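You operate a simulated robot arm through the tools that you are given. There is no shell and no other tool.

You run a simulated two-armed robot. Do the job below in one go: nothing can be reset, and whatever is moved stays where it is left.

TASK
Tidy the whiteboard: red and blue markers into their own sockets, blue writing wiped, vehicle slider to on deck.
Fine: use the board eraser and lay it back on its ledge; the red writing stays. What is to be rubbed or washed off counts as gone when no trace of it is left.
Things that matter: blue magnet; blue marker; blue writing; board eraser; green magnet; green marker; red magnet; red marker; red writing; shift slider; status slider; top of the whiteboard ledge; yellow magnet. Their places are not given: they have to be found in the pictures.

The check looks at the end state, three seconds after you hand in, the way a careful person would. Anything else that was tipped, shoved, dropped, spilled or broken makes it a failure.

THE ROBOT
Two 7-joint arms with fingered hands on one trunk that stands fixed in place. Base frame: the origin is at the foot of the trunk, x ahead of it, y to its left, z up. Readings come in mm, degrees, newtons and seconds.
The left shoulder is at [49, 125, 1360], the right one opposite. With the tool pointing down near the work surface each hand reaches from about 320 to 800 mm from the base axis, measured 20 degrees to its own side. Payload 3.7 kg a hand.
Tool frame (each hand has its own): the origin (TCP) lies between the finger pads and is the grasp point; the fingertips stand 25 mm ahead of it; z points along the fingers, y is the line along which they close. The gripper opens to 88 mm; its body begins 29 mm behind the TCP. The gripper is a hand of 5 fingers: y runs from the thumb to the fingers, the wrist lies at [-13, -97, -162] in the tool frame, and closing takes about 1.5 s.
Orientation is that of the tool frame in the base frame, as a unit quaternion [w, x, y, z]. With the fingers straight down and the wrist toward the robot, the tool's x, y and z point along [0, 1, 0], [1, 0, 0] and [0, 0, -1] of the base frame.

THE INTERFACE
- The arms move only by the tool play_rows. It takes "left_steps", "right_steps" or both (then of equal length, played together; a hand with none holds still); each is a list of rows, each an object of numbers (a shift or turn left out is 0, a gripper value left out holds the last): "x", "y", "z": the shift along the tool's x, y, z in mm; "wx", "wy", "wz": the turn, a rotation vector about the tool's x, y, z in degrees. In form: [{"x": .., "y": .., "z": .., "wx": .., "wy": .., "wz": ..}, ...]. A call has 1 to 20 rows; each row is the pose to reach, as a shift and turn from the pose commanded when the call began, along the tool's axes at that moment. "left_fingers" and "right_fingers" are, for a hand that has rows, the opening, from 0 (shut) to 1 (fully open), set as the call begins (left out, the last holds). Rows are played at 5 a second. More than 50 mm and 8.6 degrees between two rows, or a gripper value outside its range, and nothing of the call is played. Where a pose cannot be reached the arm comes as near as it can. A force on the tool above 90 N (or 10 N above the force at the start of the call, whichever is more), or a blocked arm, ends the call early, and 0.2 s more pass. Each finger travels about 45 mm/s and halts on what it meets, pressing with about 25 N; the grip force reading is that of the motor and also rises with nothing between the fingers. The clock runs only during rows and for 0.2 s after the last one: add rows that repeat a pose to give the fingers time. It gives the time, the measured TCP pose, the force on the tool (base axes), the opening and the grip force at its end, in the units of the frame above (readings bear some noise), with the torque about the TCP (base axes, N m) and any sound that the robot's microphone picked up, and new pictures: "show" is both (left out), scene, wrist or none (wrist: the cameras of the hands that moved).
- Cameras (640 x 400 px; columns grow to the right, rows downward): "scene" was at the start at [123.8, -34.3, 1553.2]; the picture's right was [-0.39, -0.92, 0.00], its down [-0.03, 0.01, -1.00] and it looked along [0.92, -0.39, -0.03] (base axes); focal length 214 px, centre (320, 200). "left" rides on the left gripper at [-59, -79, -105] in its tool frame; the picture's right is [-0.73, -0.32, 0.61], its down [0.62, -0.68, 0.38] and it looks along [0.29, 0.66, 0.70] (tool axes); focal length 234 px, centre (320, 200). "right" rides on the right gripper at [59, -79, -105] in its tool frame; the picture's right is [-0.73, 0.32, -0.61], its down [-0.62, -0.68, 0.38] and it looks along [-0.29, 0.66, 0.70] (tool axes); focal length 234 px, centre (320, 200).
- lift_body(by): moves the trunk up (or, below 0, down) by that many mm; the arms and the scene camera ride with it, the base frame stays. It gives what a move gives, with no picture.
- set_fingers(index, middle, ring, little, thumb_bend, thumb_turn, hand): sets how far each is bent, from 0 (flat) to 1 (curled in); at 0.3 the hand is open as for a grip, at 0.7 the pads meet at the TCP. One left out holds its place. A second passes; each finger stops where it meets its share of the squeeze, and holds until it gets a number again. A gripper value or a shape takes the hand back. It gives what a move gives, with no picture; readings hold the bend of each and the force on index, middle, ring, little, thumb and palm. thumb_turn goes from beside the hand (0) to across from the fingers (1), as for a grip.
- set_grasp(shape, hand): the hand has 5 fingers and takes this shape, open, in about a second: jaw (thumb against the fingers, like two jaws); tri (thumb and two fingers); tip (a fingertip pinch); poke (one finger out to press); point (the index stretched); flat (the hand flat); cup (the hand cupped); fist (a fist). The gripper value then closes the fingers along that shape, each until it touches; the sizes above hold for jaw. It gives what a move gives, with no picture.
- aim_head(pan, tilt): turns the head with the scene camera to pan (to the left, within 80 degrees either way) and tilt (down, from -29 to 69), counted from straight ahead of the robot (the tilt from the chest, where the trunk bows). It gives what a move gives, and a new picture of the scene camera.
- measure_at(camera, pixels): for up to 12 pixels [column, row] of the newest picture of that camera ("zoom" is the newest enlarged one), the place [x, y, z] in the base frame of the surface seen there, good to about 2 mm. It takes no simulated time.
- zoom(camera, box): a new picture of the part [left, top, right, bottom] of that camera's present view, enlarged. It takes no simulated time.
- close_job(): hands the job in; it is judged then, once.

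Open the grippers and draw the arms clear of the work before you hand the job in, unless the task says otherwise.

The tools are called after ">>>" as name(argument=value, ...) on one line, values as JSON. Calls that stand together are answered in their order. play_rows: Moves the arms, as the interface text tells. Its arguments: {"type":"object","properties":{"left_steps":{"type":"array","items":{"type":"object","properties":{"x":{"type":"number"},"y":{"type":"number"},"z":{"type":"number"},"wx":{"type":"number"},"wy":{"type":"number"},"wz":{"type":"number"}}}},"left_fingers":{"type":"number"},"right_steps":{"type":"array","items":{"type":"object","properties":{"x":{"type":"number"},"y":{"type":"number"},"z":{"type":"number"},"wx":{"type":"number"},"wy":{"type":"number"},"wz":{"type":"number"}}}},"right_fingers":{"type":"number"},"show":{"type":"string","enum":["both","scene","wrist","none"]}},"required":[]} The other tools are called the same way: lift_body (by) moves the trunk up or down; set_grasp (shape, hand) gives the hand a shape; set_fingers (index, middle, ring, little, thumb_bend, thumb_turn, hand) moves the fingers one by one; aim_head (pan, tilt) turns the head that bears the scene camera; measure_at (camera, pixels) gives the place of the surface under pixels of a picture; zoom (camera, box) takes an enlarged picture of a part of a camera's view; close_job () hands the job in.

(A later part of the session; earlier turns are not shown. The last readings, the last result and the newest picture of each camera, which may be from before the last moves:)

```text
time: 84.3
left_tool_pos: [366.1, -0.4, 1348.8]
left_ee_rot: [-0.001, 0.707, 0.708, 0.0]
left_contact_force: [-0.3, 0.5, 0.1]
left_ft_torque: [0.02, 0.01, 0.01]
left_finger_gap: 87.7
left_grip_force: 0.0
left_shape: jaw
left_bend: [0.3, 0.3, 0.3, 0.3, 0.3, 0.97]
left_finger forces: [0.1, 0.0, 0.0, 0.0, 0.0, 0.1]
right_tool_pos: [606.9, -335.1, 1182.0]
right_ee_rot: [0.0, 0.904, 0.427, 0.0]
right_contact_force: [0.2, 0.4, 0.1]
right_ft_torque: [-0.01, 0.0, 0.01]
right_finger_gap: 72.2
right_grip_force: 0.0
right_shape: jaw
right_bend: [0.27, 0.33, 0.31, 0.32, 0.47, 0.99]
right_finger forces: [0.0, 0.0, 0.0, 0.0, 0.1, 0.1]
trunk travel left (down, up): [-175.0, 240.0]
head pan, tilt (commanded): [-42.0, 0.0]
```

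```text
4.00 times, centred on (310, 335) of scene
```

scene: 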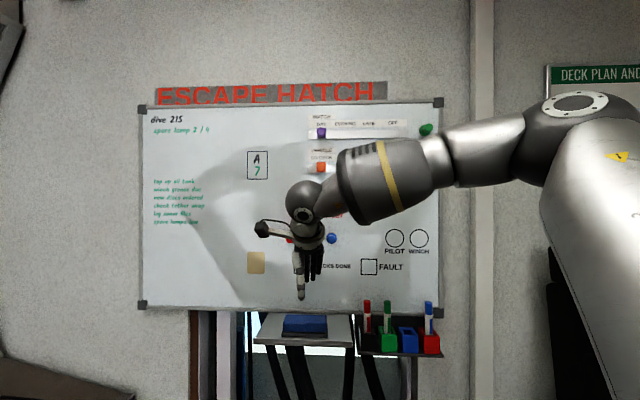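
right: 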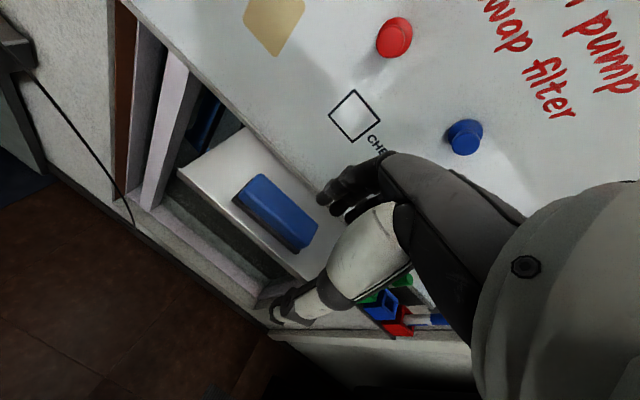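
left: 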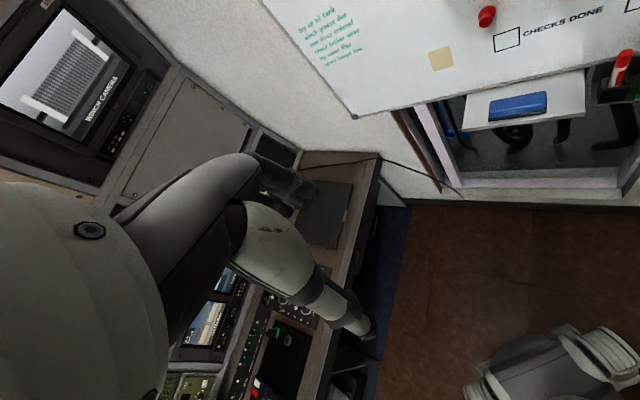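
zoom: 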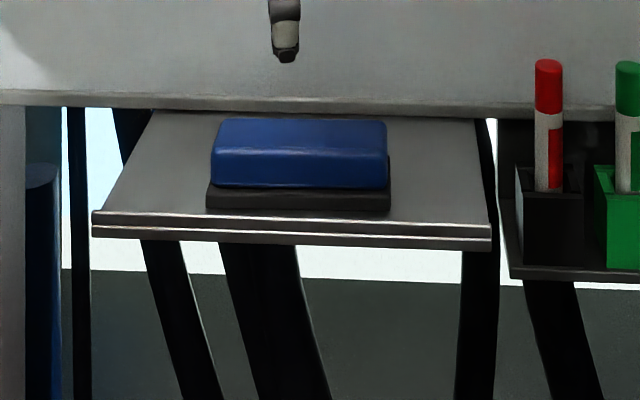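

The eraser lies flat on its ledge, felt down. Before lowering the trunk for the markers, I check what's below the left hand, and clear the right hand up and back for a view of the wiped area.

>>> zoom(camera="left", box=[0, 0, 640, 400])

>>> play_rows(right_steps=[{"x": -5, "y": -20, "z": -15, "wx": -3.88, "wy": -4.74, "wz": -4.33}, {"x": -10, "y": -40, "z": -30, "wx": -7.75, "wy": -9.48, "wz": -8.66}, {"x": -20, "y": -60, "z": -45, "wx": -11.63, "wy": -14.2, "wz": -13}, {"x": -30, "y": -75, "z": -60, "wx": -15.5, "wy": -18.95, "wz": -17.3}, {"x": -45, "y": -85, "z": -70, "wx": -19.4, "wy": -23.7, "wz": -21.65}, {"x": -60, "y": -95, "z": -80, "wx": -23.3, "wy": -28.4, "wz": -26}, {"x": -80, "y": -100, "z": -85, "wx": -27.1, "wy": -33.2, "wz": -30.3}, {"x": -100, "y": -100, "z": -90, "wx": -31, "wy": -37.9, "wz": -34.6}, {"x": -100, "y": -100, "z": -90, "wx": -31, "wy": -37.9, "wz": -34.6}], show="both")

```text
1.00 times, centred on (320, 200) of left (not enlarged: the box is as wide or as high as the picture)
```

zoom: 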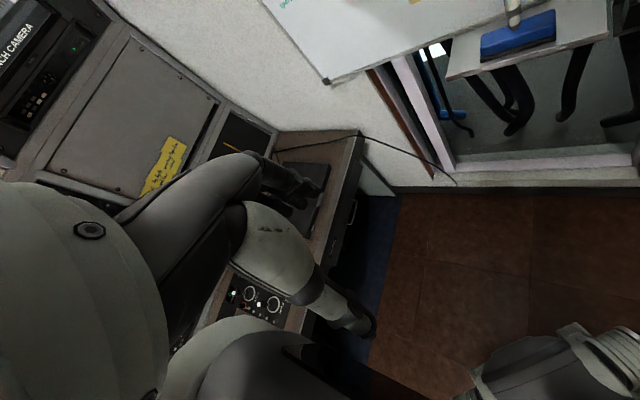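

```text
time: 86.3
left_tool_pos: [366.2, 1.4, 1349.4]
left_ee_rot: [0.0, 0.706, 0.708, 0.0]
left_contact_force: [-0.1, -0.2, 0.3]
left_ft_torque: [-0.01, -0.02, -0.02]
left_finger_gap: 87.5
left_grip_force: 0.1
left_shape: jaw
left_bend: [0.3, 0.3, 0.3, 0.3, 0.3, 0.97]
left_finger forces: [0.0, 0.0, 0.0, 0.0, 0.0, 0.0]
right_tool_pos: [468.8, -349.7, 1272.6]
right_ee_rot: [0.37, 0.659, 0.631, -0.176]
right_contact_force: [0.8, -0.2, 0.0]
right_ft_torque: [0.02, -0.04, 0.03]
right_finger_gap: 72.2
right_grip_force: 0.1
right_shape: jaw
right_bend: [0.27, 0.33, 0.31, 0.32, 0.47, 0.99]
right_finger forces: [0.0, 0.0, 0.0, 0.0, 0.1, 0.0]
trunk travel left (down, up): [-175.0, 240.0]
head pan, tilt (commanded): [-42.0, 0.0]
```

scene: 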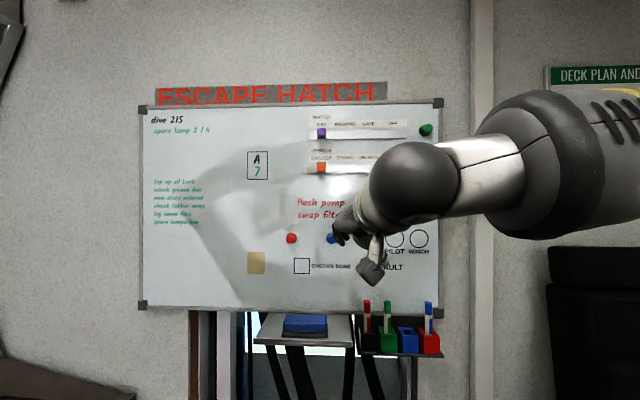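
right: 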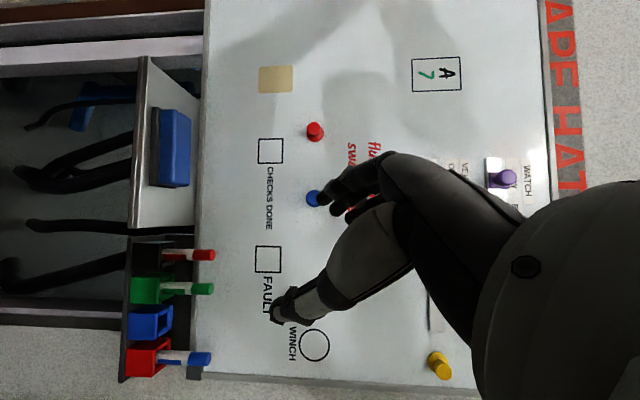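

The left hand hangs near the console edge, so I take a fresh left-camera picture and measure heights there before lowering further.

>>> play_rows(left_steps=[{"z": 0}], show="wrist")

>>> measure_at(camera="left", pixels=[[260, 300], [340, 140], [340, 180], [240, 330], [350, 230], [100, 100], [150, 180], [380, 300], [300, 330], [355, 330], [320, 240], [200, 360]])

```text
time: 86.7
left_tool_pos: [365.9, -0.7, 1349.7]
left_ee_rot: [0.0, 0.706, 0.708, 0.0]
left_contact_force: [0.3, -0.9, 0.1]
left_ft_torque: [0.01, -0.02, 0.02]
left_finger_gap: 87.7
left_grip_force: 0.0
left_shape: jaw
left_bend: [0.3, 0.3, 0.3, 0.3, 0.3, 0.97]
left_finger forces: [0.0, 0.0, 0.0, 0.0, 0.0, 0.0]
right_tool_pos: [468.7, -348.8, 1272.1]
right_ee_rot: [0.369, 0.659, 0.631, -0.175]
right_contact_force: [-0.6, 0.4, -0.7]
right_ft_torque: [0.0, -0.02, -0.04]
right_finger_gap: 72.1
right_grip_force: 0.0
right_shape: jaw
right_bend: [0.27, 0.33, 0.31, 0.32, 0.47, 0.99]
right_finger forces: [0.0, 0.1, 0.0, 0.1, 0.0, 0.1]
trunk travel left (down, up): [-175.0, 240.0]
head pan, tilt (commanded): [-42.0, 0.0]
```

left: 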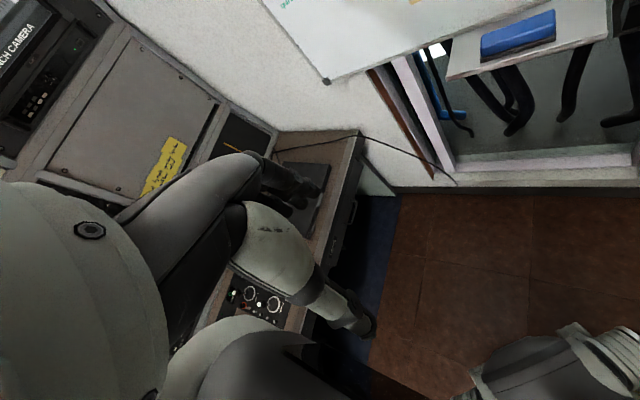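

```text
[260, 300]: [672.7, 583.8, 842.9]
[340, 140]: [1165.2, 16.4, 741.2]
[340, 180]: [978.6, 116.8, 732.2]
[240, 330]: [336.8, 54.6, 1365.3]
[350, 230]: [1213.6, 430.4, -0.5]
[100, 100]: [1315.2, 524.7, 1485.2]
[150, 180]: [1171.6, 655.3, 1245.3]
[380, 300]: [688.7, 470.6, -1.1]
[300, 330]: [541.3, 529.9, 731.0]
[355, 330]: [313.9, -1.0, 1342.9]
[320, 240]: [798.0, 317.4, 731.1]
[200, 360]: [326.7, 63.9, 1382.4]
```

The desk near the left hand is at z≈730–840, well below, so lowering the trunk is safe. First I roll the right hand back to the level orientation (fingers left, thumb right) in front of the board's right part.

>>> play_rows(right_steps=[{"x": -17, "y": -5, "z": 12, "wx": -4.1, "wy": -4.5, "wz": -3.65}, {"x": -33, "y": -11, "z": 24, "wx": -8.2, "wy": -9, "wz": -7.3}, {"x": -50, "y": -16, "z": 36, "wx": -12.3, "wy": -13.5, "wz": -10.95}, {"x": -67, "y": -22, "z": 48, "wx": -16.4, "wy": -18, "wz": -14.6}, {"x": -84, "y": -27, "z": 60, "wx": -20.5, "wy": -22.5, "wz": -18.25}, {"x": -100, "y": -33, "z": 72, "wx": -24.6, "wy": -27, "wz": -21.9}, {"x": -117, "y": -38, "z": 84, "wx": -28.7, "wy": -31.5, "wz": -25.55}, {"x": -134, "y": -44, "z": 96, "wx": -32.8, "wy": -36, "wz": -29.2}, {"x": -134, "y": -44, "z": 96, "wx": -32.8, "wy": -36, "wz": -29.2}], show="both")

>>> zoom(camera="scene", box=[290, 170, 450, 270])

```text
time: 88.7
left_tool_pos: [366.0, 0.5, 1349.5]
left_ee_rot: [0.0, 0.708, 0.707, 0.0]
left_contact_force: [0.0, 0.0, -0.3]
left_ft_torque: [0.0, -0.05, 0.03]
left_finger_gap: 87.7
left_grip_force: 0.1
left_shape: jaw
left_bend: [0.3, 0.3, 0.3, 0.3, 0.3, 0.97]
left_finger forces: [0.0, 0.0, 0.1, 0.0, 0.1, 0.0]
right_tool_pos: [429.9, -515.4, 1290.2]
right_ee_rot: [0.653, 0.27, 0.654, -0.271]
right_contact_force: [-0.5, 0.4, 0.1]
right_ft_torque: [0.0, -0.01, 0.0]
right_finger_gap: 72.4
right_grip_force: 0.1
right_shape: jaw
right_bend: [0.27, 0.33, 0.31, 0.32, 0.47, 0.99]
right_finger forces: [0.1, 0.0, 0.1, 0.1, 0.0, 0.1]
trunk travel left (down, up): [-175.0, 240.0]
head pan, tilt (commanded): [-42.0, 0.0]
```

scene: 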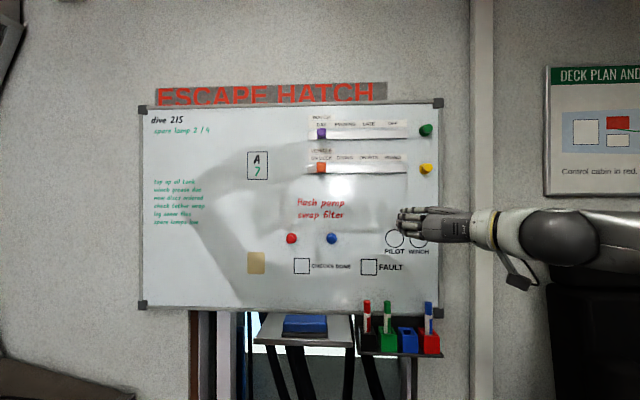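
right: 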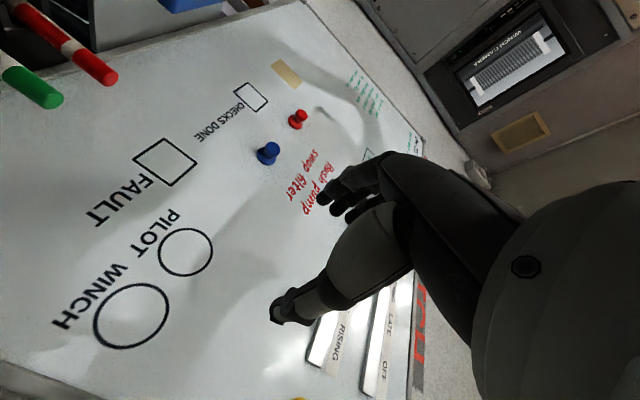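

```text
4.00 times, centred on (370, 220) of scene
```

zoom: 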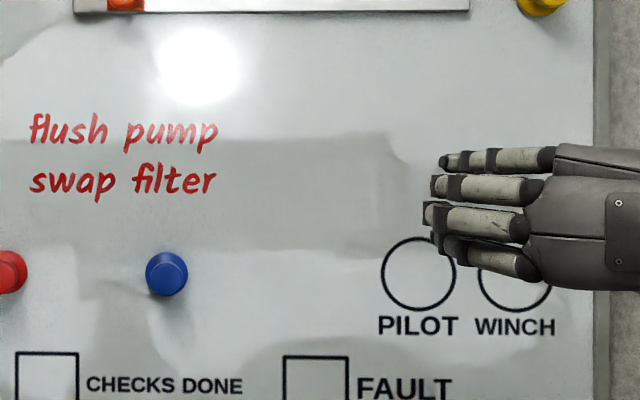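

The blue writing is gone with no visible trace, and the red text and circles are intact. Now I lower the trunk 175 mm for the marker work.

>>> lift_body(by=-175)

>>> set_grasp(hand="right", shape="tri")

>>> aim_head(pan=-45, tilt=5)

>>> zoom(camera="right", box=[0, 0, 640, 400])

```text
time: 90.5
left_tool_pos: [525.6, 2.4, 1083.3]
left_ee_rot: [-0.148, 0.691, 0.69, -0.157]
left_contact_force: [0.6, 0.4, 0.0]
left_ft_torque: [0.02, -0.02, 0.02]
left_finger_gap: 87.5
left_grip_force: 0.1
left_shape: jaw
left_bend: [0.3, 0.3, 0.3, 0.3, 0.3, 0.97]
left_finger forces: [0.1, 0.0, 0.0, 0.1, 0.0, 0.0]
right_tool_pos: [568.5, -519.2, 1008.4]
right_ee_rot: [0.501, 0.204, 0.771, -0.337]
right_contact_force: [-11.4, 8.7, 36.7]
right_ft_torque: [0.93, -1.44, 0.66]
right_finger_gap: 68.8
right_grip_force: 0.1
right_shape: jaw
right_bend: [0.27, 0.35, 0.3, 0.34, 0.47, 0.99]
right_finger forces: [0.0, 42.2, 0.0, 0.1, 0.0, 0.0]
trunk travel left (down, up): [-6.0, 410.0]
head pan, tilt (commanded): [-42.0, 0.0]
stopped: the force on the tool passed its limit at 101 N (the readings are from after the stop); the commanded pose is now the measured one
```

```text
time: 91.4
left_tool_pos: [525.1, 4.2, 1082.2]
left_ee_rot: [-0.149, 0.69, 0.691, -0.158]
left_contact_force: [0.3, 0.3, -0.2]
left_ft_torque: [-0.02, 0.0, -0.02]
left_finger_gap: 88.0
left_grip_force: 0.1
left_shape: jaw
left_bend: [0.3, 0.3, 0.3, 0.3, 0.3, 0.97]
left_finger forces: [0.0, 0.0, 0.0, 0.0, 0.0, 0.1]
right_tool_pos: [567.0, -518.6, 1009.2]
right_ee_rot: [0.5, 0.205, 0.771, -0.338]
right_contact_force: [-14.0, 3.8, 47.8]
right_ft_torque: [1.15, -2.0, 0.44]
right_finger_gap: 82.2
right_grip_force: 0.1
right_shape: tri
right_bend: [0.3, 0.36, 0.99, 0.99, 0.3, 0.98]
right_finger forces: [0.1, 48.8, 0.0, 0.0, 0.1, 0.0]
trunk travel left (down, up): [-6.0, 410.0]
head pan, tilt (commanded): [-42.0, 0.0]
```

```text
time: 92.0
left_tool_pos: [524.4, 3.9, 1081.2]
left_ee_rot: [-0.151, 0.69, 0.69, -0.156]
left_contact_force: [0.1, -1.2, -0.4]
left_ft_torque: [0.0, -0.02, -0.03]
left_finger_gap: 87.9
left_grip_force: 0.1
left_shape: jaw
left_bend: [0.3, 0.3, 0.3, 0.3, 0.3, 0.97]
left_finger forces: [0.1, 0.0, 0.0, 0.0, 0.0, 0.0]
right_tool_pos: [567.7, -519.5, 1009.4]
right_ee_rot: [0.501, 0.205, 0.77, -0.338]
right_contact_force: [-13.9, 4.6, 48.4]
right_ft_torque: [1.15, -2.02, 0.42]
right_finger_gap: 82.5
right_grip_force: 0.1
right_shape: tri
right_bend: [0.3, 0.36, 0.99, 0.99, 0.3, 0.98]
right_finger forces: [0.0, 49.2, 0.0, 0.1, 0.1, 0.1]
trunk travel left (down, up): [-6.0, 410.0]
head pan, tilt (commanded): [-45.0, 5.0]
```

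scene: 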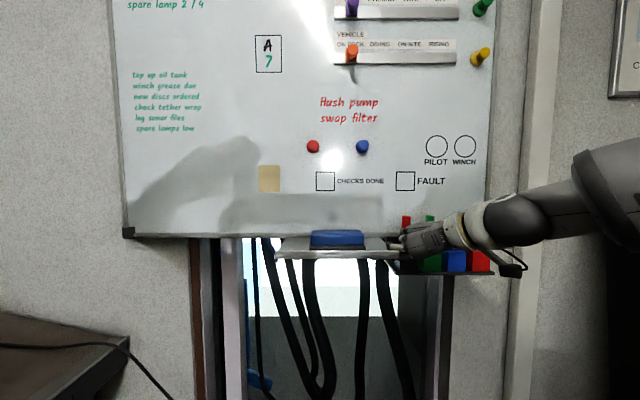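

```text
1.00 times, centred on (320, 200) of right (not enlarged: the box is as wide or as high as the picture)
```

zoom: 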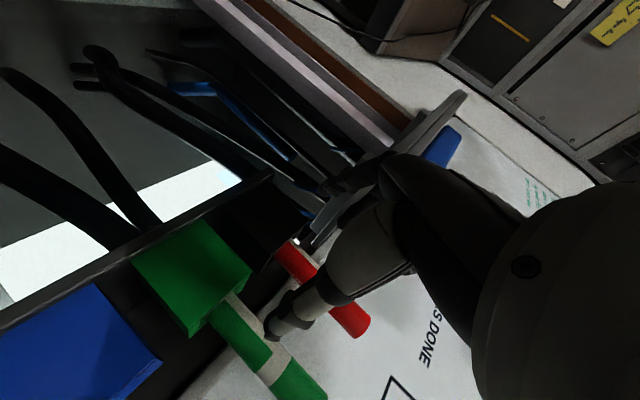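

Lowering that far made the trunk bow forward, and the hand pressed onto the ledge's right end (48 N on the middle finger). I look closely before backing out.

>>> zoom(camera="scene", box=[360, 190, 520, 290])

>>> zoom(camera="right", box=[200, 120, 440, 360])

```text
4.00 times, centred on (440, 240) of scene
```

zoom: 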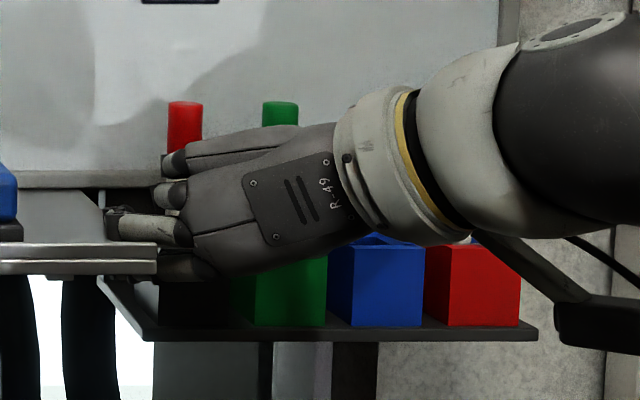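

```text
1.67 times, centred on (320, 240) of right
```

zoom: 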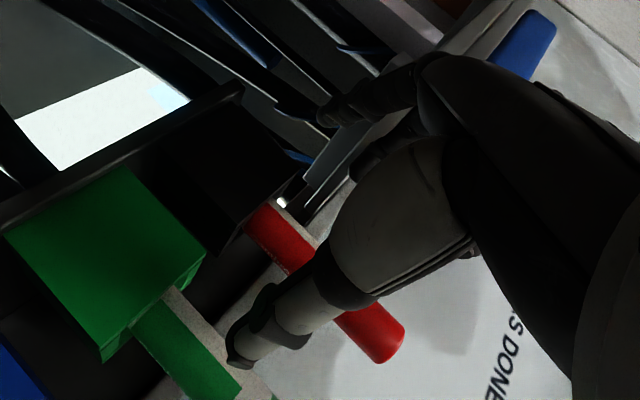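

The ledge's corner is under the middle finger; the markers in view (red, green) still stand upright. Reversing the trunk motion retraces the path that brought the hand here, so I raise the trunk a little first.

>>> lift_body(by=15)

```text
time: 92.6
left_tool_pos: [527.7, 2.9, 1094.8]
left_ee_rot: [-0.152, 0.69, 0.69, -0.157]
left_contact_force: [0.0, 0.6, -0.7]
left_ft_torque: [0.03, 0.01, 0.03]
left_finger_gap: 87.5
left_grip_force: 0.0
left_shape: jaw
left_bend: [0.3, 0.3, 0.3, 0.3, 0.3, 0.97]
left_finger forces: [0.0, 0.0, 0.1, 0.0, 0.0, 0.0]
right_tool_pos: [570.5, -519.4, 1015.8]
right_ee_rot: [0.494, 0.204, 0.776, -0.335]
right_contact_force: [-11.4, 1.8, 18.0]
right_ft_torque: [0.41, -0.68, 0.31]
right_finger_gap: 83.0
right_grip_force: 0.1
right_shape: tri
right_bend: [0.3, 0.37, 0.99, 0.99, 0.3, 0.98]
right_finger forces: [0.0, 19.8, 0.1, 0.0, 0.0, 0.0]
trunk travel left (down, up): [-21.0, 395.0]
head pan, tilt (commanded): [-45.0, 5.0]
```

The force dropped to 18 N and the hand rises. I continue raising by another 20 mm.

>>> lift_body(by=20)

```text
time: 93.3
left_tool_pos: [531.0, -1.0, 1113.8]
left_ee_rot: [-0.153, 0.69, 0.69, -0.158]
left_contact_force: [-0.7, 0.4, -0.9]
left_ft_torque: [0.01, 0.01, -0.02]
left_finger_gap: 87.8
left_grip_force: 0.1
left_shape: jaw
left_bend: [0.3, 0.3, 0.3, 0.3, 0.3, 0.97]
left_finger forces: [0.0, 0.1, 0.0, 0.1, 0.1, 0.0]
right_tool_pos: [572.9, -521.1, 1031.4]
right_ee_rot: [0.493, 0.204, 0.777, -0.334]
right_contact_force: [-5.9, -0.8, -6.5]
right_ft_torque: [-0.21, 0.48, 0.05]
right_finger_gap: 86.8
right_grip_force: 0.0
right_shape: tri
right_bend: [0.31, 0.3, 0.99, 0.99, 0.3, 0.98]
right_finger forces: [10.4, 0.0, 0.0, 0.0, 0.1, 0.0]
trunk travel left (down, up): [-41.0, 375.0]
head pan, tilt (commanded): [-45.0, 5.0]
```

Now the index finger touches the ledge's underside, so the ledge end lies between index and middle finger. I lower 3 mm to centre it and slide the hand 12 mm to the right to free the fingertips.

>>> play_rows(right_steps=[{"x": 2.7, "y": 1, "z": 0.9}, {"x": 3.7, "y": -1.9, "z": 1.1}, {"x": 4.6, "y": -4.7, "z": 1.3}, {"x": 5.5, "y": -7.5, "z": 1.5}, {"x": 6.5, "y": -10.4, "z": 1.7}, {"x": 6.5, "y": -10.4, "z": 1.7}], show="both")

>>> zoom(camera="right", box=[200, 120, 440, 360])

```text
time: 94.7
left_tool_pos: [529.1, -0.5, 1114.0]
left_ee_rot: [-0.153, 0.69, 0.69, -0.157]
left_contact_force: [0.0, 0.7, 0.3]
left_ft_torque: [0.0, 0.01, -0.04]
left_finger_gap: 87.7
left_grip_force: 0.0
left_shape: jaw
left_bend: [0.3, 0.3, 0.3, 0.3, 0.3, 0.97]
left_finger forces: [0.0, 0.1, 0.0, 0.0, 0.1, 0.0]
right_tool_pos: [563.9, -529.2, 1031.2]
right_ee_rot: [0.495, 0.204, 0.775, -0.335]
right_contact_force: [-0.5, -0.5, -0.8]
right_ft_torque: [-0.02, 0.0, -0.02]
right_finger_gap: 87.8
right_grip_force: 0.1
right_shape: tri
right_bend: [0.3, 0.3, 0.99, 0.99, 0.3, 0.98]
right_finger forces: [0.1, 0.0, 0.0, 0.1, 0.0, 0.0]
trunk travel left (down, up): [-41.0, 375.0]
head pan, tilt (commanded): [-45.0, 5.0]
```

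scene: 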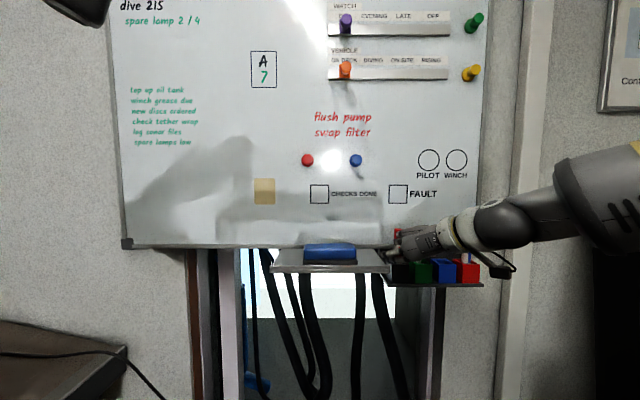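
right: 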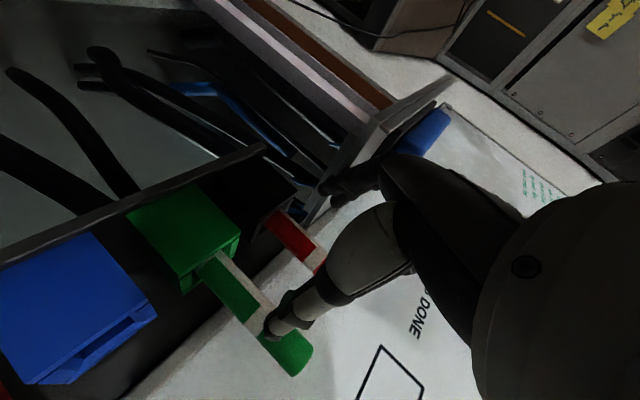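

```text
1.67 times, centred on (320, 240) of right
```

zoom: 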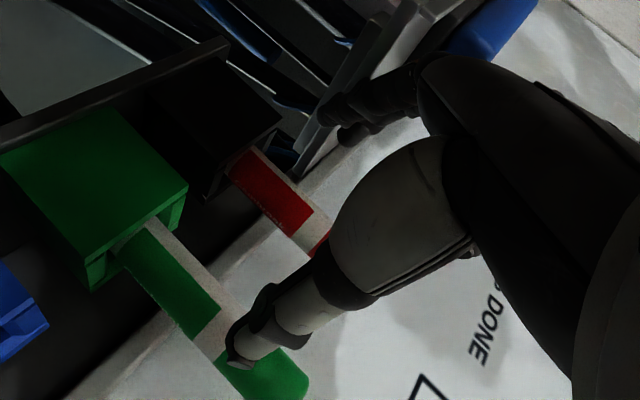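

All contact is gone. I pull straight back from the board 90 mm, then up a bit, well clear of the markers.

>>> play_rows(right_steps=[{"x": 5.9, "y": 0.7, "z": -19}, {"x": 11.8, "y": 1.3, "z": -38}, {"x": 17.7, "y": 2, "z": -57}, {"x": 23.7, "y": 2.7, "z": -76}, {"x": 29.6, "y": 3.3, "z": -95}, {"x": 11, "y": -3, "z": -115}, {"x": -7, "y": -10, "z": -130}, {"x": -25, "y": -16, "z": -145}, {"x": -25, "y": -16, "z": -145}], show="both")

>>> zoom(camera="scene", box=[260, 190, 500, 340])

```text
time: 96.7
left_tool_pos: [526.4, -0.4, 1116.1]
left_ee_rot: [-0.153, 0.691, 0.689, -0.155]
left_contact_force: [-0.7, -0.5, -0.7]
left_ft_torque: [0.01, 0.02, -0.01]
left_finger_gap: 87.5
left_grip_force: 0.1
left_shape: jaw
left_bend: [0.3, 0.3, 0.3, 0.3, 0.3, 0.97]
left_finger forces: [0.1, 0.0, 0.1, 0.0, 0.0, 0.0]
right_tool_pos: [538.3, -472.2, 1015.2]
right_ee_rot: [0.501, 0.215, 0.763, -0.346]
right_contact_force: [13.9, -36.5, 60.4]
right_ft_torque: [1.08, -2.02, -1.46]
right_finger_gap: 71.9
right_grip_force: 0.1
right_shape: tri
right_bend: [0.3, 0.54, 0.99, 0.99, 0.3, 0.98]
right_finger forces: [0.0, 63.7, 0.1, 0.0, 0.0, 0.0]
right hand out of reach, approached as far as the arm can: row 1, 2, 3, 4, 5, 6, 7, 8, 9
trunk travel left (down, up): [-41.0, 375.0]
head pan, tilt (commanded): [-45.0, 5.0]
```

scene: 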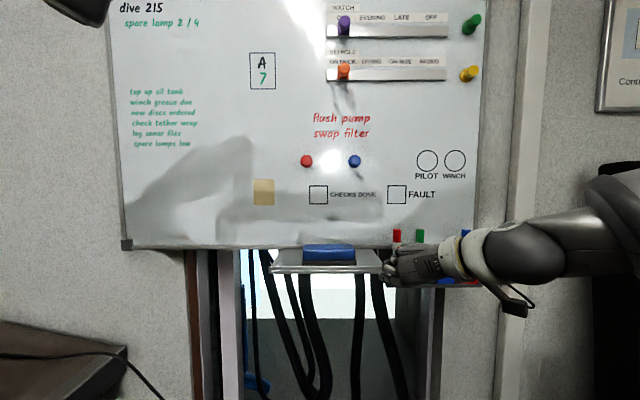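
right: 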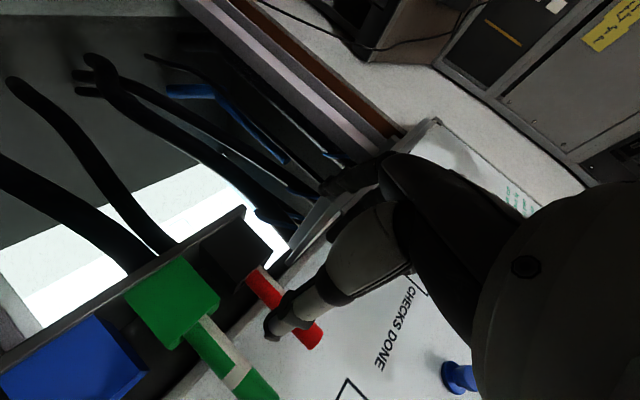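

```text
2.67 times, centred on (380, 265) of scene
```

zoom: 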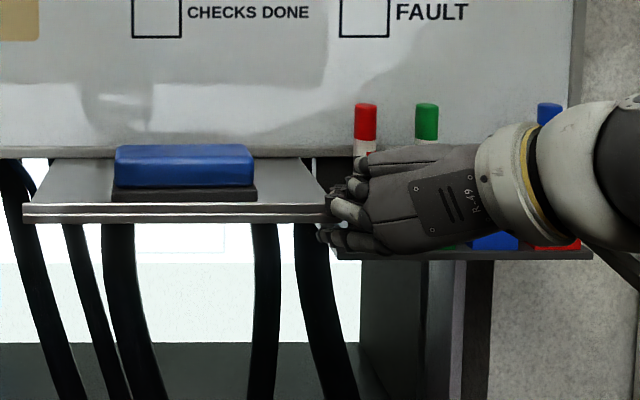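

The arm couldn't retract in this bowed posture and its middle finger hooked the ledge's corner (64 N); nothing else seems displaced. I ease 8 mm toward the board and slide 32 mm right to unhook the finger.

>>> play_rows(right_steps=[{"x": 0.4, "y": -4.7, "z": 4.3}, {"x": 0.8, "y": -9.5, "z": 8.6}, {"x": 3.2, "y": -17.1, "z": 9.3}, {"x": 5.6, "y": -24.7, "z": 10}, {"x": 7.4, "y": -30.4, "z": 10.6}, {"x": 7.4, "y": -30.4, "z": 10.6}], show="both")

```text
time: 98.1
left_tool_pos: [526.2, 1.4, 1116.0]
left_ee_rot: [-0.152, 0.69, 0.69, -0.155]
left_contact_force: [-0.1, 0.7, 0.2]
left_ft_torque: [0.01, -0.02, 0.0]
left_finger_gap: 87.6
left_grip_force: 0.2
left_shape: jaw
left_bend: [0.3, 0.3, 0.3, 0.3, 0.3, 0.97]
left_finger forces: [0.0, 0.0, 0.0, 0.0, 0.0, 0.0]
right_tool_pos: [535.2, -479.6, 1014.5]
right_ee_rot: [0.503, 0.212, 0.763, -0.346]
right_contact_force: [15.9, -24.8, 73.3]
right_ft_torque: [1.7, -2.62, -1.33]
right_finger_gap: 76.3
right_grip_force: 0.1
right_shape: tri
right_bend: [0.3, 0.47, 0.99, 0.99, 0.3, 0.98]
right_finger forces: [0.0, 75.1, 0.1, 0.0, 0.1, 0.0]
right hand out of reach, approached as far as the arm can: row 2, 3, 4, 5, 6
trunk travel left (down, up): [-41.0, 375.0]
head pan, tilt (commanded): [-45.0, 5.0]
```

scene: 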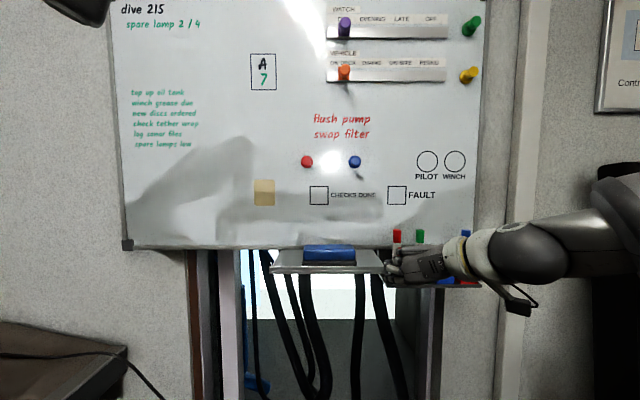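
right: 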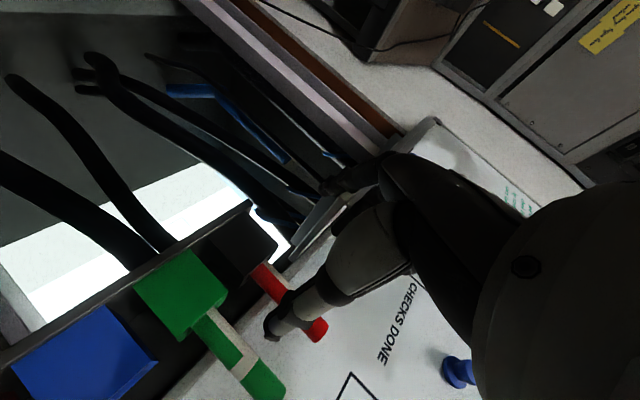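

Moving right is also limited, but curling the index and middle finger toward the thumb will draw them off the ledge's end, which lies to their left. I do that.

>>> set_fingers(hand="right", index=0.8, middle=0.9)

```text
time: 99.1
left_tool_pos: [529.1, 0.5, 1114.4]
left_ee_rot: [-0.152, 0.69, 0.69, -0.158]
left_contact_force: [-0.3, 0.1, 0.3]
left_ft_torque: [0.01, 0.0, -0.01]
left_finger_gap: 87.8
left_grip_force: 0.0
left_shape: jaw
left_bend: [0.3, 0.3, 0.3, 0.3, 0.3, 0.97]
left_finger forces: [0.0, 0.1, 0.0, 0.1, 0.0, 0.0]
right_tool_pos: [536.2, -469.7, 1000.8]
right_ee_rot: [0.495, 0.205, 0.776, -0.335]
right_contact_force: [0.3, -0.5, 0.2]
right_ft_torque: [0.01, 0.02, -0.01]
right_finger_gap: 27.2
right_grip_force: 0.1
right_shape: fingers
right_bend: [0.8, 0.9, 0.99, 0.99, 0.3, 0.98]
right_finger forces: [0.0, 0.0, 0.0, 0.0, 0.0, 0.0]
trunk travel left (down, up): [-41.0, 375.0]
head pan, tilt (commanded): [-45.0, 5.0]
```

All forces are zero; the fingers are free of the ledge. I check the pictures before raising the trunk.

>>> zoom(camera="scene", box=[320, 210, 480, 310])

>>> zoom(camera="right", box=[160, 100, 480, 400])

```text
4.00 times, centred on (400, 260) of scene
```

zoom: 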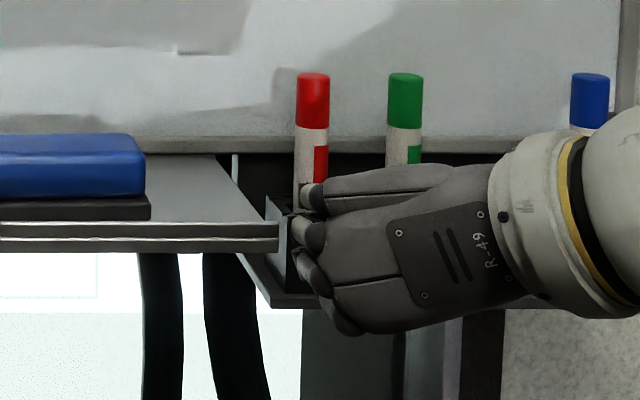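

```text
1.33 times, centred on (320, 250) of right
```

zoom: 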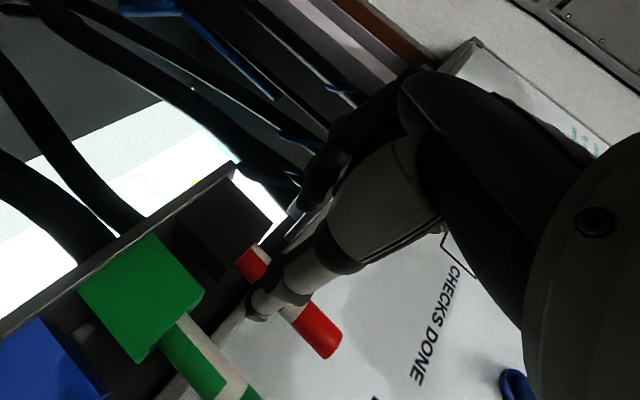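

The three markers all stand upright and the hand is clear to the right of the ledge. I raise the trunk 100 mm and watch whether the bow undoes itself.

>>> lift_body(by=60)

```text
time: 100.1
left_tool_pos: [531.6, -0.1, 1172.6]
left_ee_rot: [-0.155, 0.69, 0.689, -0.159]
left_contact_force: [0.5, 0.4, -0.2]
left_ft_torque: [0.01, 0.02, 0.0]
left_finger_gap: 87.7
left_grip_force: 0.1
left_shape: jaw
left_bend: [0.3, 0.3, 0.3, 0.3, 0.3, 0.97]
left_finger forces: [0.1, 0.1, 0.1, 0.0, 0.0, 0.0]
right_tool_pos: [537.9, -470.3, 1060.2]
right_ee_rot: [0.492, 0.204, 0.777, -0.336]
right_contact_force: [-0.3, 0.2, 0.0]
right_ft_torque: [-0.03, -0.02, 0.0]
right_finger_gap: 27.4
right_grip_force: 0.0
right_shape: fingers
right_bend: [0.8, 0.9, 0.99, 0.99, 0.3, 0.98]
right_finger forces: [0.0, 0.1, 0.0, 0.0, 0.0, 0.1]
trunk travel left (down, up): [-101.0, 315.0]
head pan, tilt (commanded): [-45.0, 5.0]
```

The trunk rose straight up and is still bowed. I raise another 80 mm.

>>> lift_body(by=80)

```text
time: 101.3
left_tool_pos: [531.2, -0.4, 1251.6]
left_ee_rot: [-0.153, 0.689, 0.69, -0.159]
left_contact_force: [-0.9, -0.2, -0.4]
left_ft_torque: [0.0, 0.03, -0.01]
left_finger_gap: 87.8
left_grip_force: 0.0
left_shape: jaw
left_bend: [0.3, 0.3, 0.3, 0.3, 0.3, 0.97]
left_finger forces: [0.1, 0.1, 0.1, 0.0, 0.0, 0.0]
right_tool_pos: [538.8, -470.1, 1140.0]
right_ee_rot: [0.492, 0.204, 0.777, -0.336]
right_contact_force: [-0.6, 1.1, -0.3]
right_ft_torque: [-0.02, 0.01, -0.01]
right_finger_gap: 27.5
right_grip_force: 0.1
right_shape: fingers
right_bend: [0.8, 0.9, 0.99, 0.99, 0.3, 0.98]
right_finger forces: [0.1, 0.1, 0.0, 0.0, 0.1, 0.1]
trunk travel left (down, up): [-181.0, 235.0]
head pan, tilt (commanded): [-45.0, 5.0]
```

The bow persists, so I'll raise the trunk the rest of the way to see if it straightens; the hand is 145 mm off the board with nothing above it.

>>> lift_body(by=120)

>>> lift_body(by=80)

```text
time: 102.8
left_tool_pos: [530.4, -0.8, 1373.0]
left_ee_rot: [-0.154, 0.69, 0.689, -0.157]
left_contact_force: [0.8, 0.0, -1.0]
left_ft_torque: [0.0, 0.03, -0.04]
left_finger_gap: 87.8
left_grip_force: 0.0
left_shape: jaw
left_bend: [0.3, 0.3, 0.3, 0.3, 0.3, 0.97]
left_finger forces: [0.0, 0.0, 0.0, 0.0, 0.1, 0.1]
right_tool_pos: [537.8, -469.9, 1260.6]
right_ee_rot: [0.493, 0.204, 0.776, -0.336]
right_contact_force: [0.9, -0.4, -1.1]
right_ft_torque: [0.03, 0.0, 0.03]
right_finger_gap: 27.5
right_grip_force: 0.0
right_shape: fingers
right_bend: [0.8, 0.9, 0.99, 0.99, 0.3, 0.98]
right_finger forces: [0.0, 0.0, 0.0, 0.0, 0.0, 0.0]
trunk travel left (down, up): [-301.0, 115.0]
head pan, tilt (commanded): [-45.0, 5.0]
```

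```text
time: 104.0
left_tool_pos: [530.6, 0.4, 1454.1]
left_ee_rot: [-0.153, 0.69, 0.689, -0.157]
left_contact_force: [-0.2, -0.1, 0.2]
left_ft_torque: [0.01, -0.01, 0.0]
left_finger_gap: 87.9
left_grip_force: 0.0
left_shape: jaw
left_bend: [0.3, 0.3, 0.3, 0.3, 0.3, 0.97]
left_finger forces: [0.0, 0.1, 0.0, 0.0, 0.1, 0.1]
right_tool_pos: [537.5, -471.3, 1341.5]
right_ee_rot: [0.494, 0.205, 0.776, -0.335]
right_contact_force: [-0.1, 0.2, 0.6]
right_ft_torque: [0.03, -0.04, 0.01]
right_finger_gap: 27.6
right_grip_force: 0.1
right_shape: fingers
right_bend: [0.8, 0.9, 0.99, 0.99, 0.3, 0.98]
right_finger forces: [0.1, 0.0, 0.1, 0.1, 0.0, 0.0]
trunk travel left (down, up): [-381.0, 35.0]
head pan, tilt (commanded): [-45.0, 5.0]
```

Still bowed with 35 mm of up-travel left. I use the last of it to see if that straightens the trunk.

>>> lift_body(by=35)

```text
time: 104.7
left_tool_pos: [528.4, 0.6, 1489.0]
left_ee_rot: [-0.153, 0.69, 0.69, -0.157]
left_contact_force: [0.3, -1.0, 0.4]
left_ft_torque: [0.0, -0.03, 0.02]
left_finger_gap: 87.7
left_grip_force: 0.0
left_shape: jaw
left_bend: [0.3, 0.3, 0.3, 0.3, 0.3, 0.97]
left_finger forces: [0.0, 0.0, 0.2, 0.0, 0.1, 0.0]
right_tool_pos: [536.7, -470.9, 1376.2]
right_ee_rot: [0.495, 0.204, 0.775, -0.335]
right_contact_force: [0.9, -0.4, 0.5]
right_ft_torque: [-0.01, 0.01, -0.01]
right_finger_gap: 27.7
right_grip_force: 0.1
right_shape: fingers
right_bend: [0.8, 0.9, 0.99, 0.99, 0.3, 0.98]
right_finger forces: [0.0, 0.0, 0.1, 0.1, 0.0, 0.0]
trunk travel left (down, up): [-416.0, 0.0]
head pan, tilt (commanded): [-45.0, 5.0]
```

The column is at its top but the chest is still bowed about 25°. I'll try a further small raise to see whether the chest straightens.

>>> lift_body(by=30)

>>> aim_head(pan=-45, tilt=10)

```text
time: 105.2
left_tool_pos: [528.4, 0.8, 1488.5]
left_ee_rot: [-0.153, 0.689, 0.69, -0.158]
left_contact_force: [0.3, -0.5, -0.4]
left_ft_torque: [0.0, 0.02, 0.01]
left_finger_gap: 87.8
left_grip_force: 0.0
left_shape: jaw
left_bend: [0.3, 0.3, 0.3, 0.3, 0.3, 0.97]
left_finger forces: [0.0, 0.0, 0.0, 0.0, 0.0, 0.0]
right_tool_pos: [536.0, -470.0, 1376.2]
right_ee_rot: [0.495, 0.205, 0.775, -0.335]
right_contact_force: [-0.1, -0.1, 0.7]
right_ft_torque: [0.04, 0.0, -0.01]
right_finger_gap: 27.4
right_grip_force: 0.1
right_shape: fingers
right_bend: [0.8, 0.9, 0.99, 0.99, 0.3, 0.98]
right_finger forces: [0.0, 0.0, 0.0, 0.0, 0.0, 0.1]
right hand out of reach, approached as far as the arm can: row 1
trunk travel left (down, up): [-416.0, 0.0]
head pan, tilt (commanded): [-45.0, 5.0]
```

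```text
time: 105.9
left_tool_pos: [528.1, -0.4, 1489.2]
left_ee_rot: [-0.153, 0.69, 0.689, -0.157]
left_contact_force: [-0.6, 0.5, -0.4]
left_ft_torque: [0.01, 0.04, -0.01]
left_finger_gap: 87.7
left_grip_force: 0.1
left_shape: jaw
left_bend: [0.3, 0.3, 0.3, 0.3, 0.3, 0.97]
left_finger forces: [0.0, 0.1, 0.0, 0.0, 0.1, 0.1]
right_tool_pos: [536.9, -471.2, 1376.0]
right_ee_rot: [0.494, 0.205, 0.776, -0.335]
right_contact_force: [-0.3, 0.2, -0.1]
right_ft_torque: [-0.01, 0.02, 0.0]
right_finger_gap: 27.5
right_grip_force: 0.0
right_shape: fingers
right_bend: [0.8, 0.9, 0.99, 0.99, 0.3, 0.98]
right_finger forces: [0.0, 0.0, 0.0, 0.1, 0.0, 0.0]
trunk travel left (down, up): [-416.0, 0.0]
head pan, tilt (commanded): [-45.0, 10.0]
```

scene: 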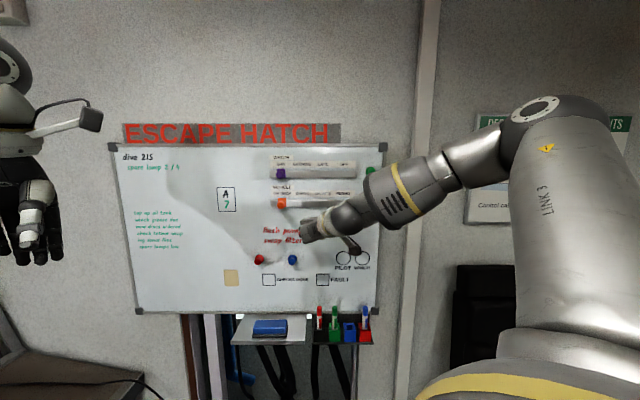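

The chest stays bowed; I'll work with it, since it brings the shoulder closer. I turn the right hand to fingers-down, thumb toward the robot, in front of the board with plenty of clearance.

>>> play_rows(right_steps=[{"x": 4.9, "y": -2.9, "z": -2.2, "wx": 2.86, "wy": 4.34, "wz": 5.56}, {"x": 9.8, "y": -5.9, "z": -4.3, "wx": 5.7, "wy": 8.7, "wz": 11.1}, {"x": 14.7, "y": -8.8, "z": -6.5, "wx": 8.6, "wy": 13, "wz": 16.7}, {"x": 19.6, "y": -11.7, "z": -8.7, "wx": 11.4, "wy": 17.4, "wz": 22.2}, {"x": 24.5, "y": -14.7, "z": -10.9, "wx": 14.3, "wy": 21.7, "wz": 27.8}, {"x": 29.4, "y": -17.6, "z": -13, "wx": 17.2, "wy": 26, "wz": 33.4}, {"x": 34.3, "y": -20.5, "z": -15.2, "wx": 20, "wy": 30.4, "wz": 38.9}, {"x": 39.2, "y": -23.4, "z": -17.4, "wx": 22.9, "wy": 34.7, "wz": 44.5}, {"x": 44.2, "y": -26.4, "z": -19.6, "wx": 25.7, "wy": 39.1, "wz": 50}, {"x": 49, "y": -29.3, "z": -21.7, "wx": 28.6, "wy": 43.4, "wz": 55.6}, {"x": 54, "y": -32.2, "z": -24, "wx": 31.5, "wy": 47.8, "wz": 61.2}, {"x": 59, "y": -35.2, "z": -26, "wx": 34.3, "wy": 52.1, "wz": 66.7}, {"x": 64, "y": -38, "z": -28, "wx": 37.2, "wy": 56.5, "wz": 72.3}, {"x": 68.7, "y": -41, "z": -30.5, "wx": 40, "wy": 60.8, "wz": 77.9}, {"x": 73.6, "y": -44, "z": -32.6, "wx": 42.9, "wy": 65.1, "wz": 83.4}, {"x": 78.5, "y": -46.9, "z": -34.8, "wx": 45.8, "wy": 69.5, "wz": 89}, {"x": 78.5, "y": -46.9, "z": -34.8, "wx": 45.8, "wy": 69.5, "wz": 89}], show="both")

```text
time: 109.5
left_tool_pos: [530.5, 0.2, 1490.1]
left_ee_rot: [-0.153, 0.69, 0.69, -0.157]
left_contact_force: [-0.3, -0.5, -0.4]
left_ft_torque: [0.03, 0.01, 0.0]
left_finger_gap: 87.9
left_grip_force: 0.2
left_shape: jaw
left_bend: [0.3, 0.3, 0.3, 0.3, 0.3, 0.97]
left_finger forces: [0.1, 0.0, 0.1, 0.0, 0.0, 0.1]
right_tool_pos: [451.3, -480.3, 1331.1]
right_ee_rot: [0.0, 0.924, 0.382, -0.001]
right_contact_force: [0.9, 0.2, 0.1]
right_ft_torque: [-0.02, -0.02, -0.02]
right_finger_gap: 27.6
right_grip_force: 0.0
right_shape: fingers
right_bend: [0.8, 0.9, 0.99, 0.99, 0.3, 0.98]
right_finger forces: [0.1, 0.1, 0.0, 0.0, 0.2, 0.0]
trunk travel left (down, up): [-416.0, 0.0]
head pan, tilt (commanded): [-45.0, 10.0]
```

scene: 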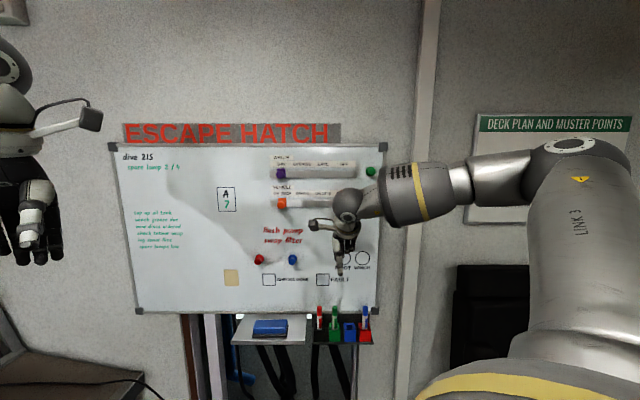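
right: 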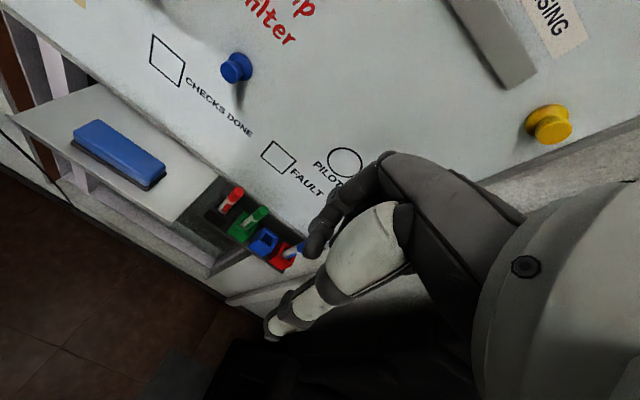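

The hand is exactly fingers-down at d≈200 mm. I lower the column in steps, watching the left hand's orientation for any further bowing.

>>> lift_body(by=-80)

```text
time: 110.7
left_tool_pos: [527.6, 0.2, 1409.8]
left_ee_rot: [-0.152, 0.69, 0.69, -0.157]
left_contact_force: [-0.5, 0.0, 0.1]
left_ft_torque: [-0.01, 0.02, 0.0]
left_finger_gap: 87.6
left_grip_force: 0.0
left_shape: jaw
left_bend: [0.3, 0.3, 0.3, 0.3, 0.3, 0.97]
left_finger forces: [0.0, 0.0, 0.0, 0.0, 0.0, 0.0]
right_tool_pos: [450.5, -480.5, 1250.7]
right_ee_rot: [0.001, 0.924, 0.383, 0.001]
right_contact_force: [0.4, 0.0, 0.2]
right_ft_torque: [0.01, -0.02, 0.0]
right_finger_gap: 27.2
right_grip_force: 0.0
right_shape: fingers
right_bend: [0.8, 0.9, 0.99, 0.99, 0.3, 0.98]
right_finger forces: [0.1, 0.0, 0.1, 0.1, 0.1, 0.1]
trunk travel left (down, up): [-335.0, 80.0]
head pan, tilt (commanded): [-45.0, 10.0]
```

No extra bowing. I lower another 100 mm.

>>> lift_body(by=-100)

>>> set_grasp(hand="right", shape="tri")

>>> aim_head(pan=-48, tilt=15)

>>> zoom(camera="right", box=[0, 0, 640, 400])

```text
time: 112.0
left_tool_pos: [526.9, 0.4, 1310.5]
left_ee_rot: [-0.151, 0.69, 0.69, -0.157]
left_contact_force: [0.8, 0.3, 0.1]
left_ft_torque: [-0.02, -0.05, 0.02]
left_finger_gap: 87.7
left_grip_force: 0.0
left_shape: jaw
left_bend: [0.3, 0.3, 0.3, 0.3, 0.3, 0.97]
left_finger forces: [0.0, 0.0, 0.0, 0.0, 0.1, 0.1]
right_tool_pos: [449.5, -479.4, 1151.1]
right_ee_rot: [0.001, 0.924, 0.383, 0.0]
right_contact_force: [-0.4, 0.3, -0.5]
right_ft_torque: [0.03, -0.01, -0.01]
right_finger_gap: 27.6
right_grip_force: 0.0
right_shape: fingers
right_bend: [0.8, 0.9, 0.99, 0.99, 0.3, 0.98]
right_finger forces: [0.0, 0.0, 0.0, 0.0, 0.1, 0.0]
trunk travel left (down, up): [-235.0, 180.0]
head pan, tilt (commanded): [-45.0, 10.0]
```

```text
time: 112.9
left_tool_pos: [529.4, -0.7, 1307.9]
left_ee_rot: [-0.153, 0.69, 0.69, -0.158]
left_contact_force: [-0.1, 0.0, 0.0]
left_ft_torque: [0.02, 0.0, 0.03]
left_finger_gap: 87.9
left_grip_force: 0.0
left_shape: jaw
left_bend: [0.3, 0.3, 0.3, 0.3, 0.3, 0.97]
left_finger forces: [0.0, 0.0, 0.0, 0.0, 0.1, 0.0]
right_tool_pos: [449.5, -478.8, 1150.8]
right_ee_rot: [0.0, 0.924, 0.383, 0.0]
right_contact_force: [0.0, 0.2, -1.3]
right_ft_torque: [0.0, 0.01, 0.04]
right_finger_gap: 87.7
right_grip_force: 0.1
right_shape: tri
right_bend: [0.3, 0.3, 0.99, 0.99, 0.3, 0.98]
right_finger forces: [0.0, 0.0, 0.0, 0.0, 0.1, 0.0]
trunk travel left (down, up): [-235.0, 180.0]
head pan, tilt (commanded): [-45.0, 10.0]
```

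```text
time: 113.6
left_tool_pos: [529.9, -0.5, 1307.7]
left_ee_rot: [-0.152, 0.69, 0.69, -0.157]
left_contact_force: [0.8, 0.1, 0.2]
left_ft_torque: [-0.03, -0.01, 0.0]
left_finger_gap: 88.1
left_grip_force: 0.0
left_shape: jaw
left_bend: [0.3, 0.3, 0.3, 0.3, 0.3, 0.97]
left_finger forces: [0.0, 0.1, 0.0, 0.1, 0.0, 0.0]
right_tool_pos: [451.7, -479.0, 1151.2]
right_ee_rot: [0.0, 0.924, 0.383, 0.001]
right_contact_force: [-0.2, 0.0, -0.4]
right_ft_torque: [0.0, -0.01, 0.0]
right_finger_gap: 87.6
right_grip_force: 0.1
right_shape: tri
right_bend: [0.3, 0.3, 0.99, 0.99, 0.3, 0.98]
right_finger forces: [0.0, 0.1, 0.0, 0.1, 0.0, 0.1]
trunk travel left (down, up): [-235.0, 180.0]
head pan, tilt (commanded): [-48.0, 15.0]
```

scene: 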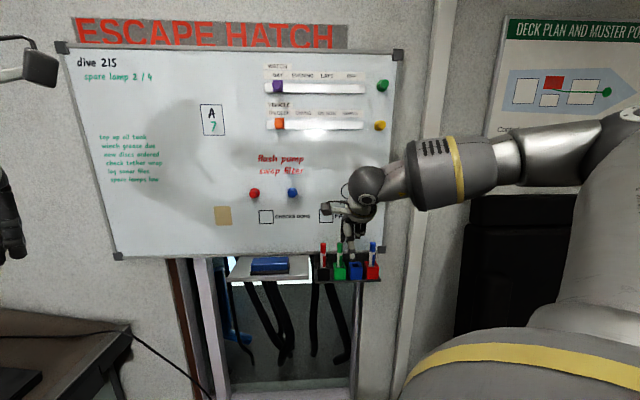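

```text
1.00 times, centred on (320, 200) of right (not enlarged: the box is as wide or as high as the picture)
```

zoom: 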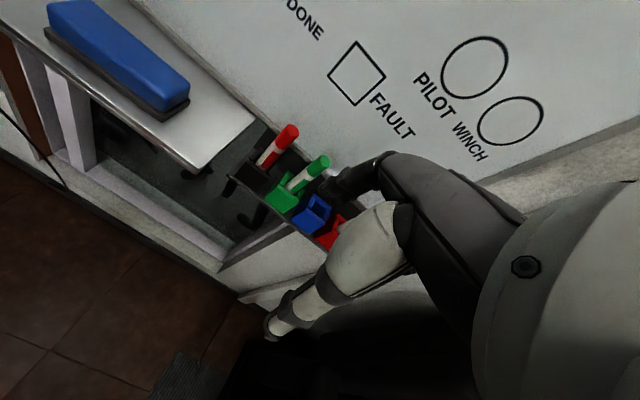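

The markers and eraser look fine. I zoom on the sockets to measure the markers' exact positions again.

>>> zoom(camera="scene", box=[305, 235, 385, 285])

```text
8.00 times, centred on (345, 260) of scene
```

zoom: 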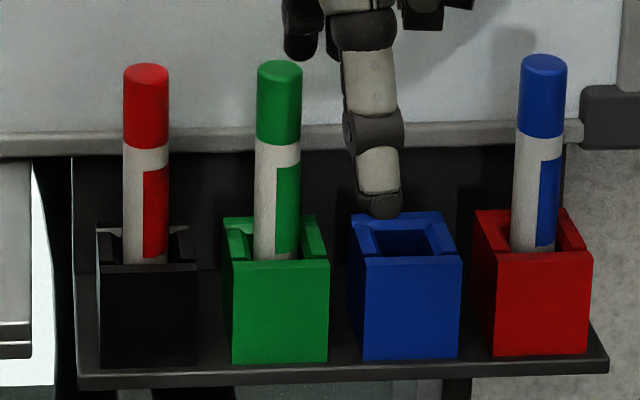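

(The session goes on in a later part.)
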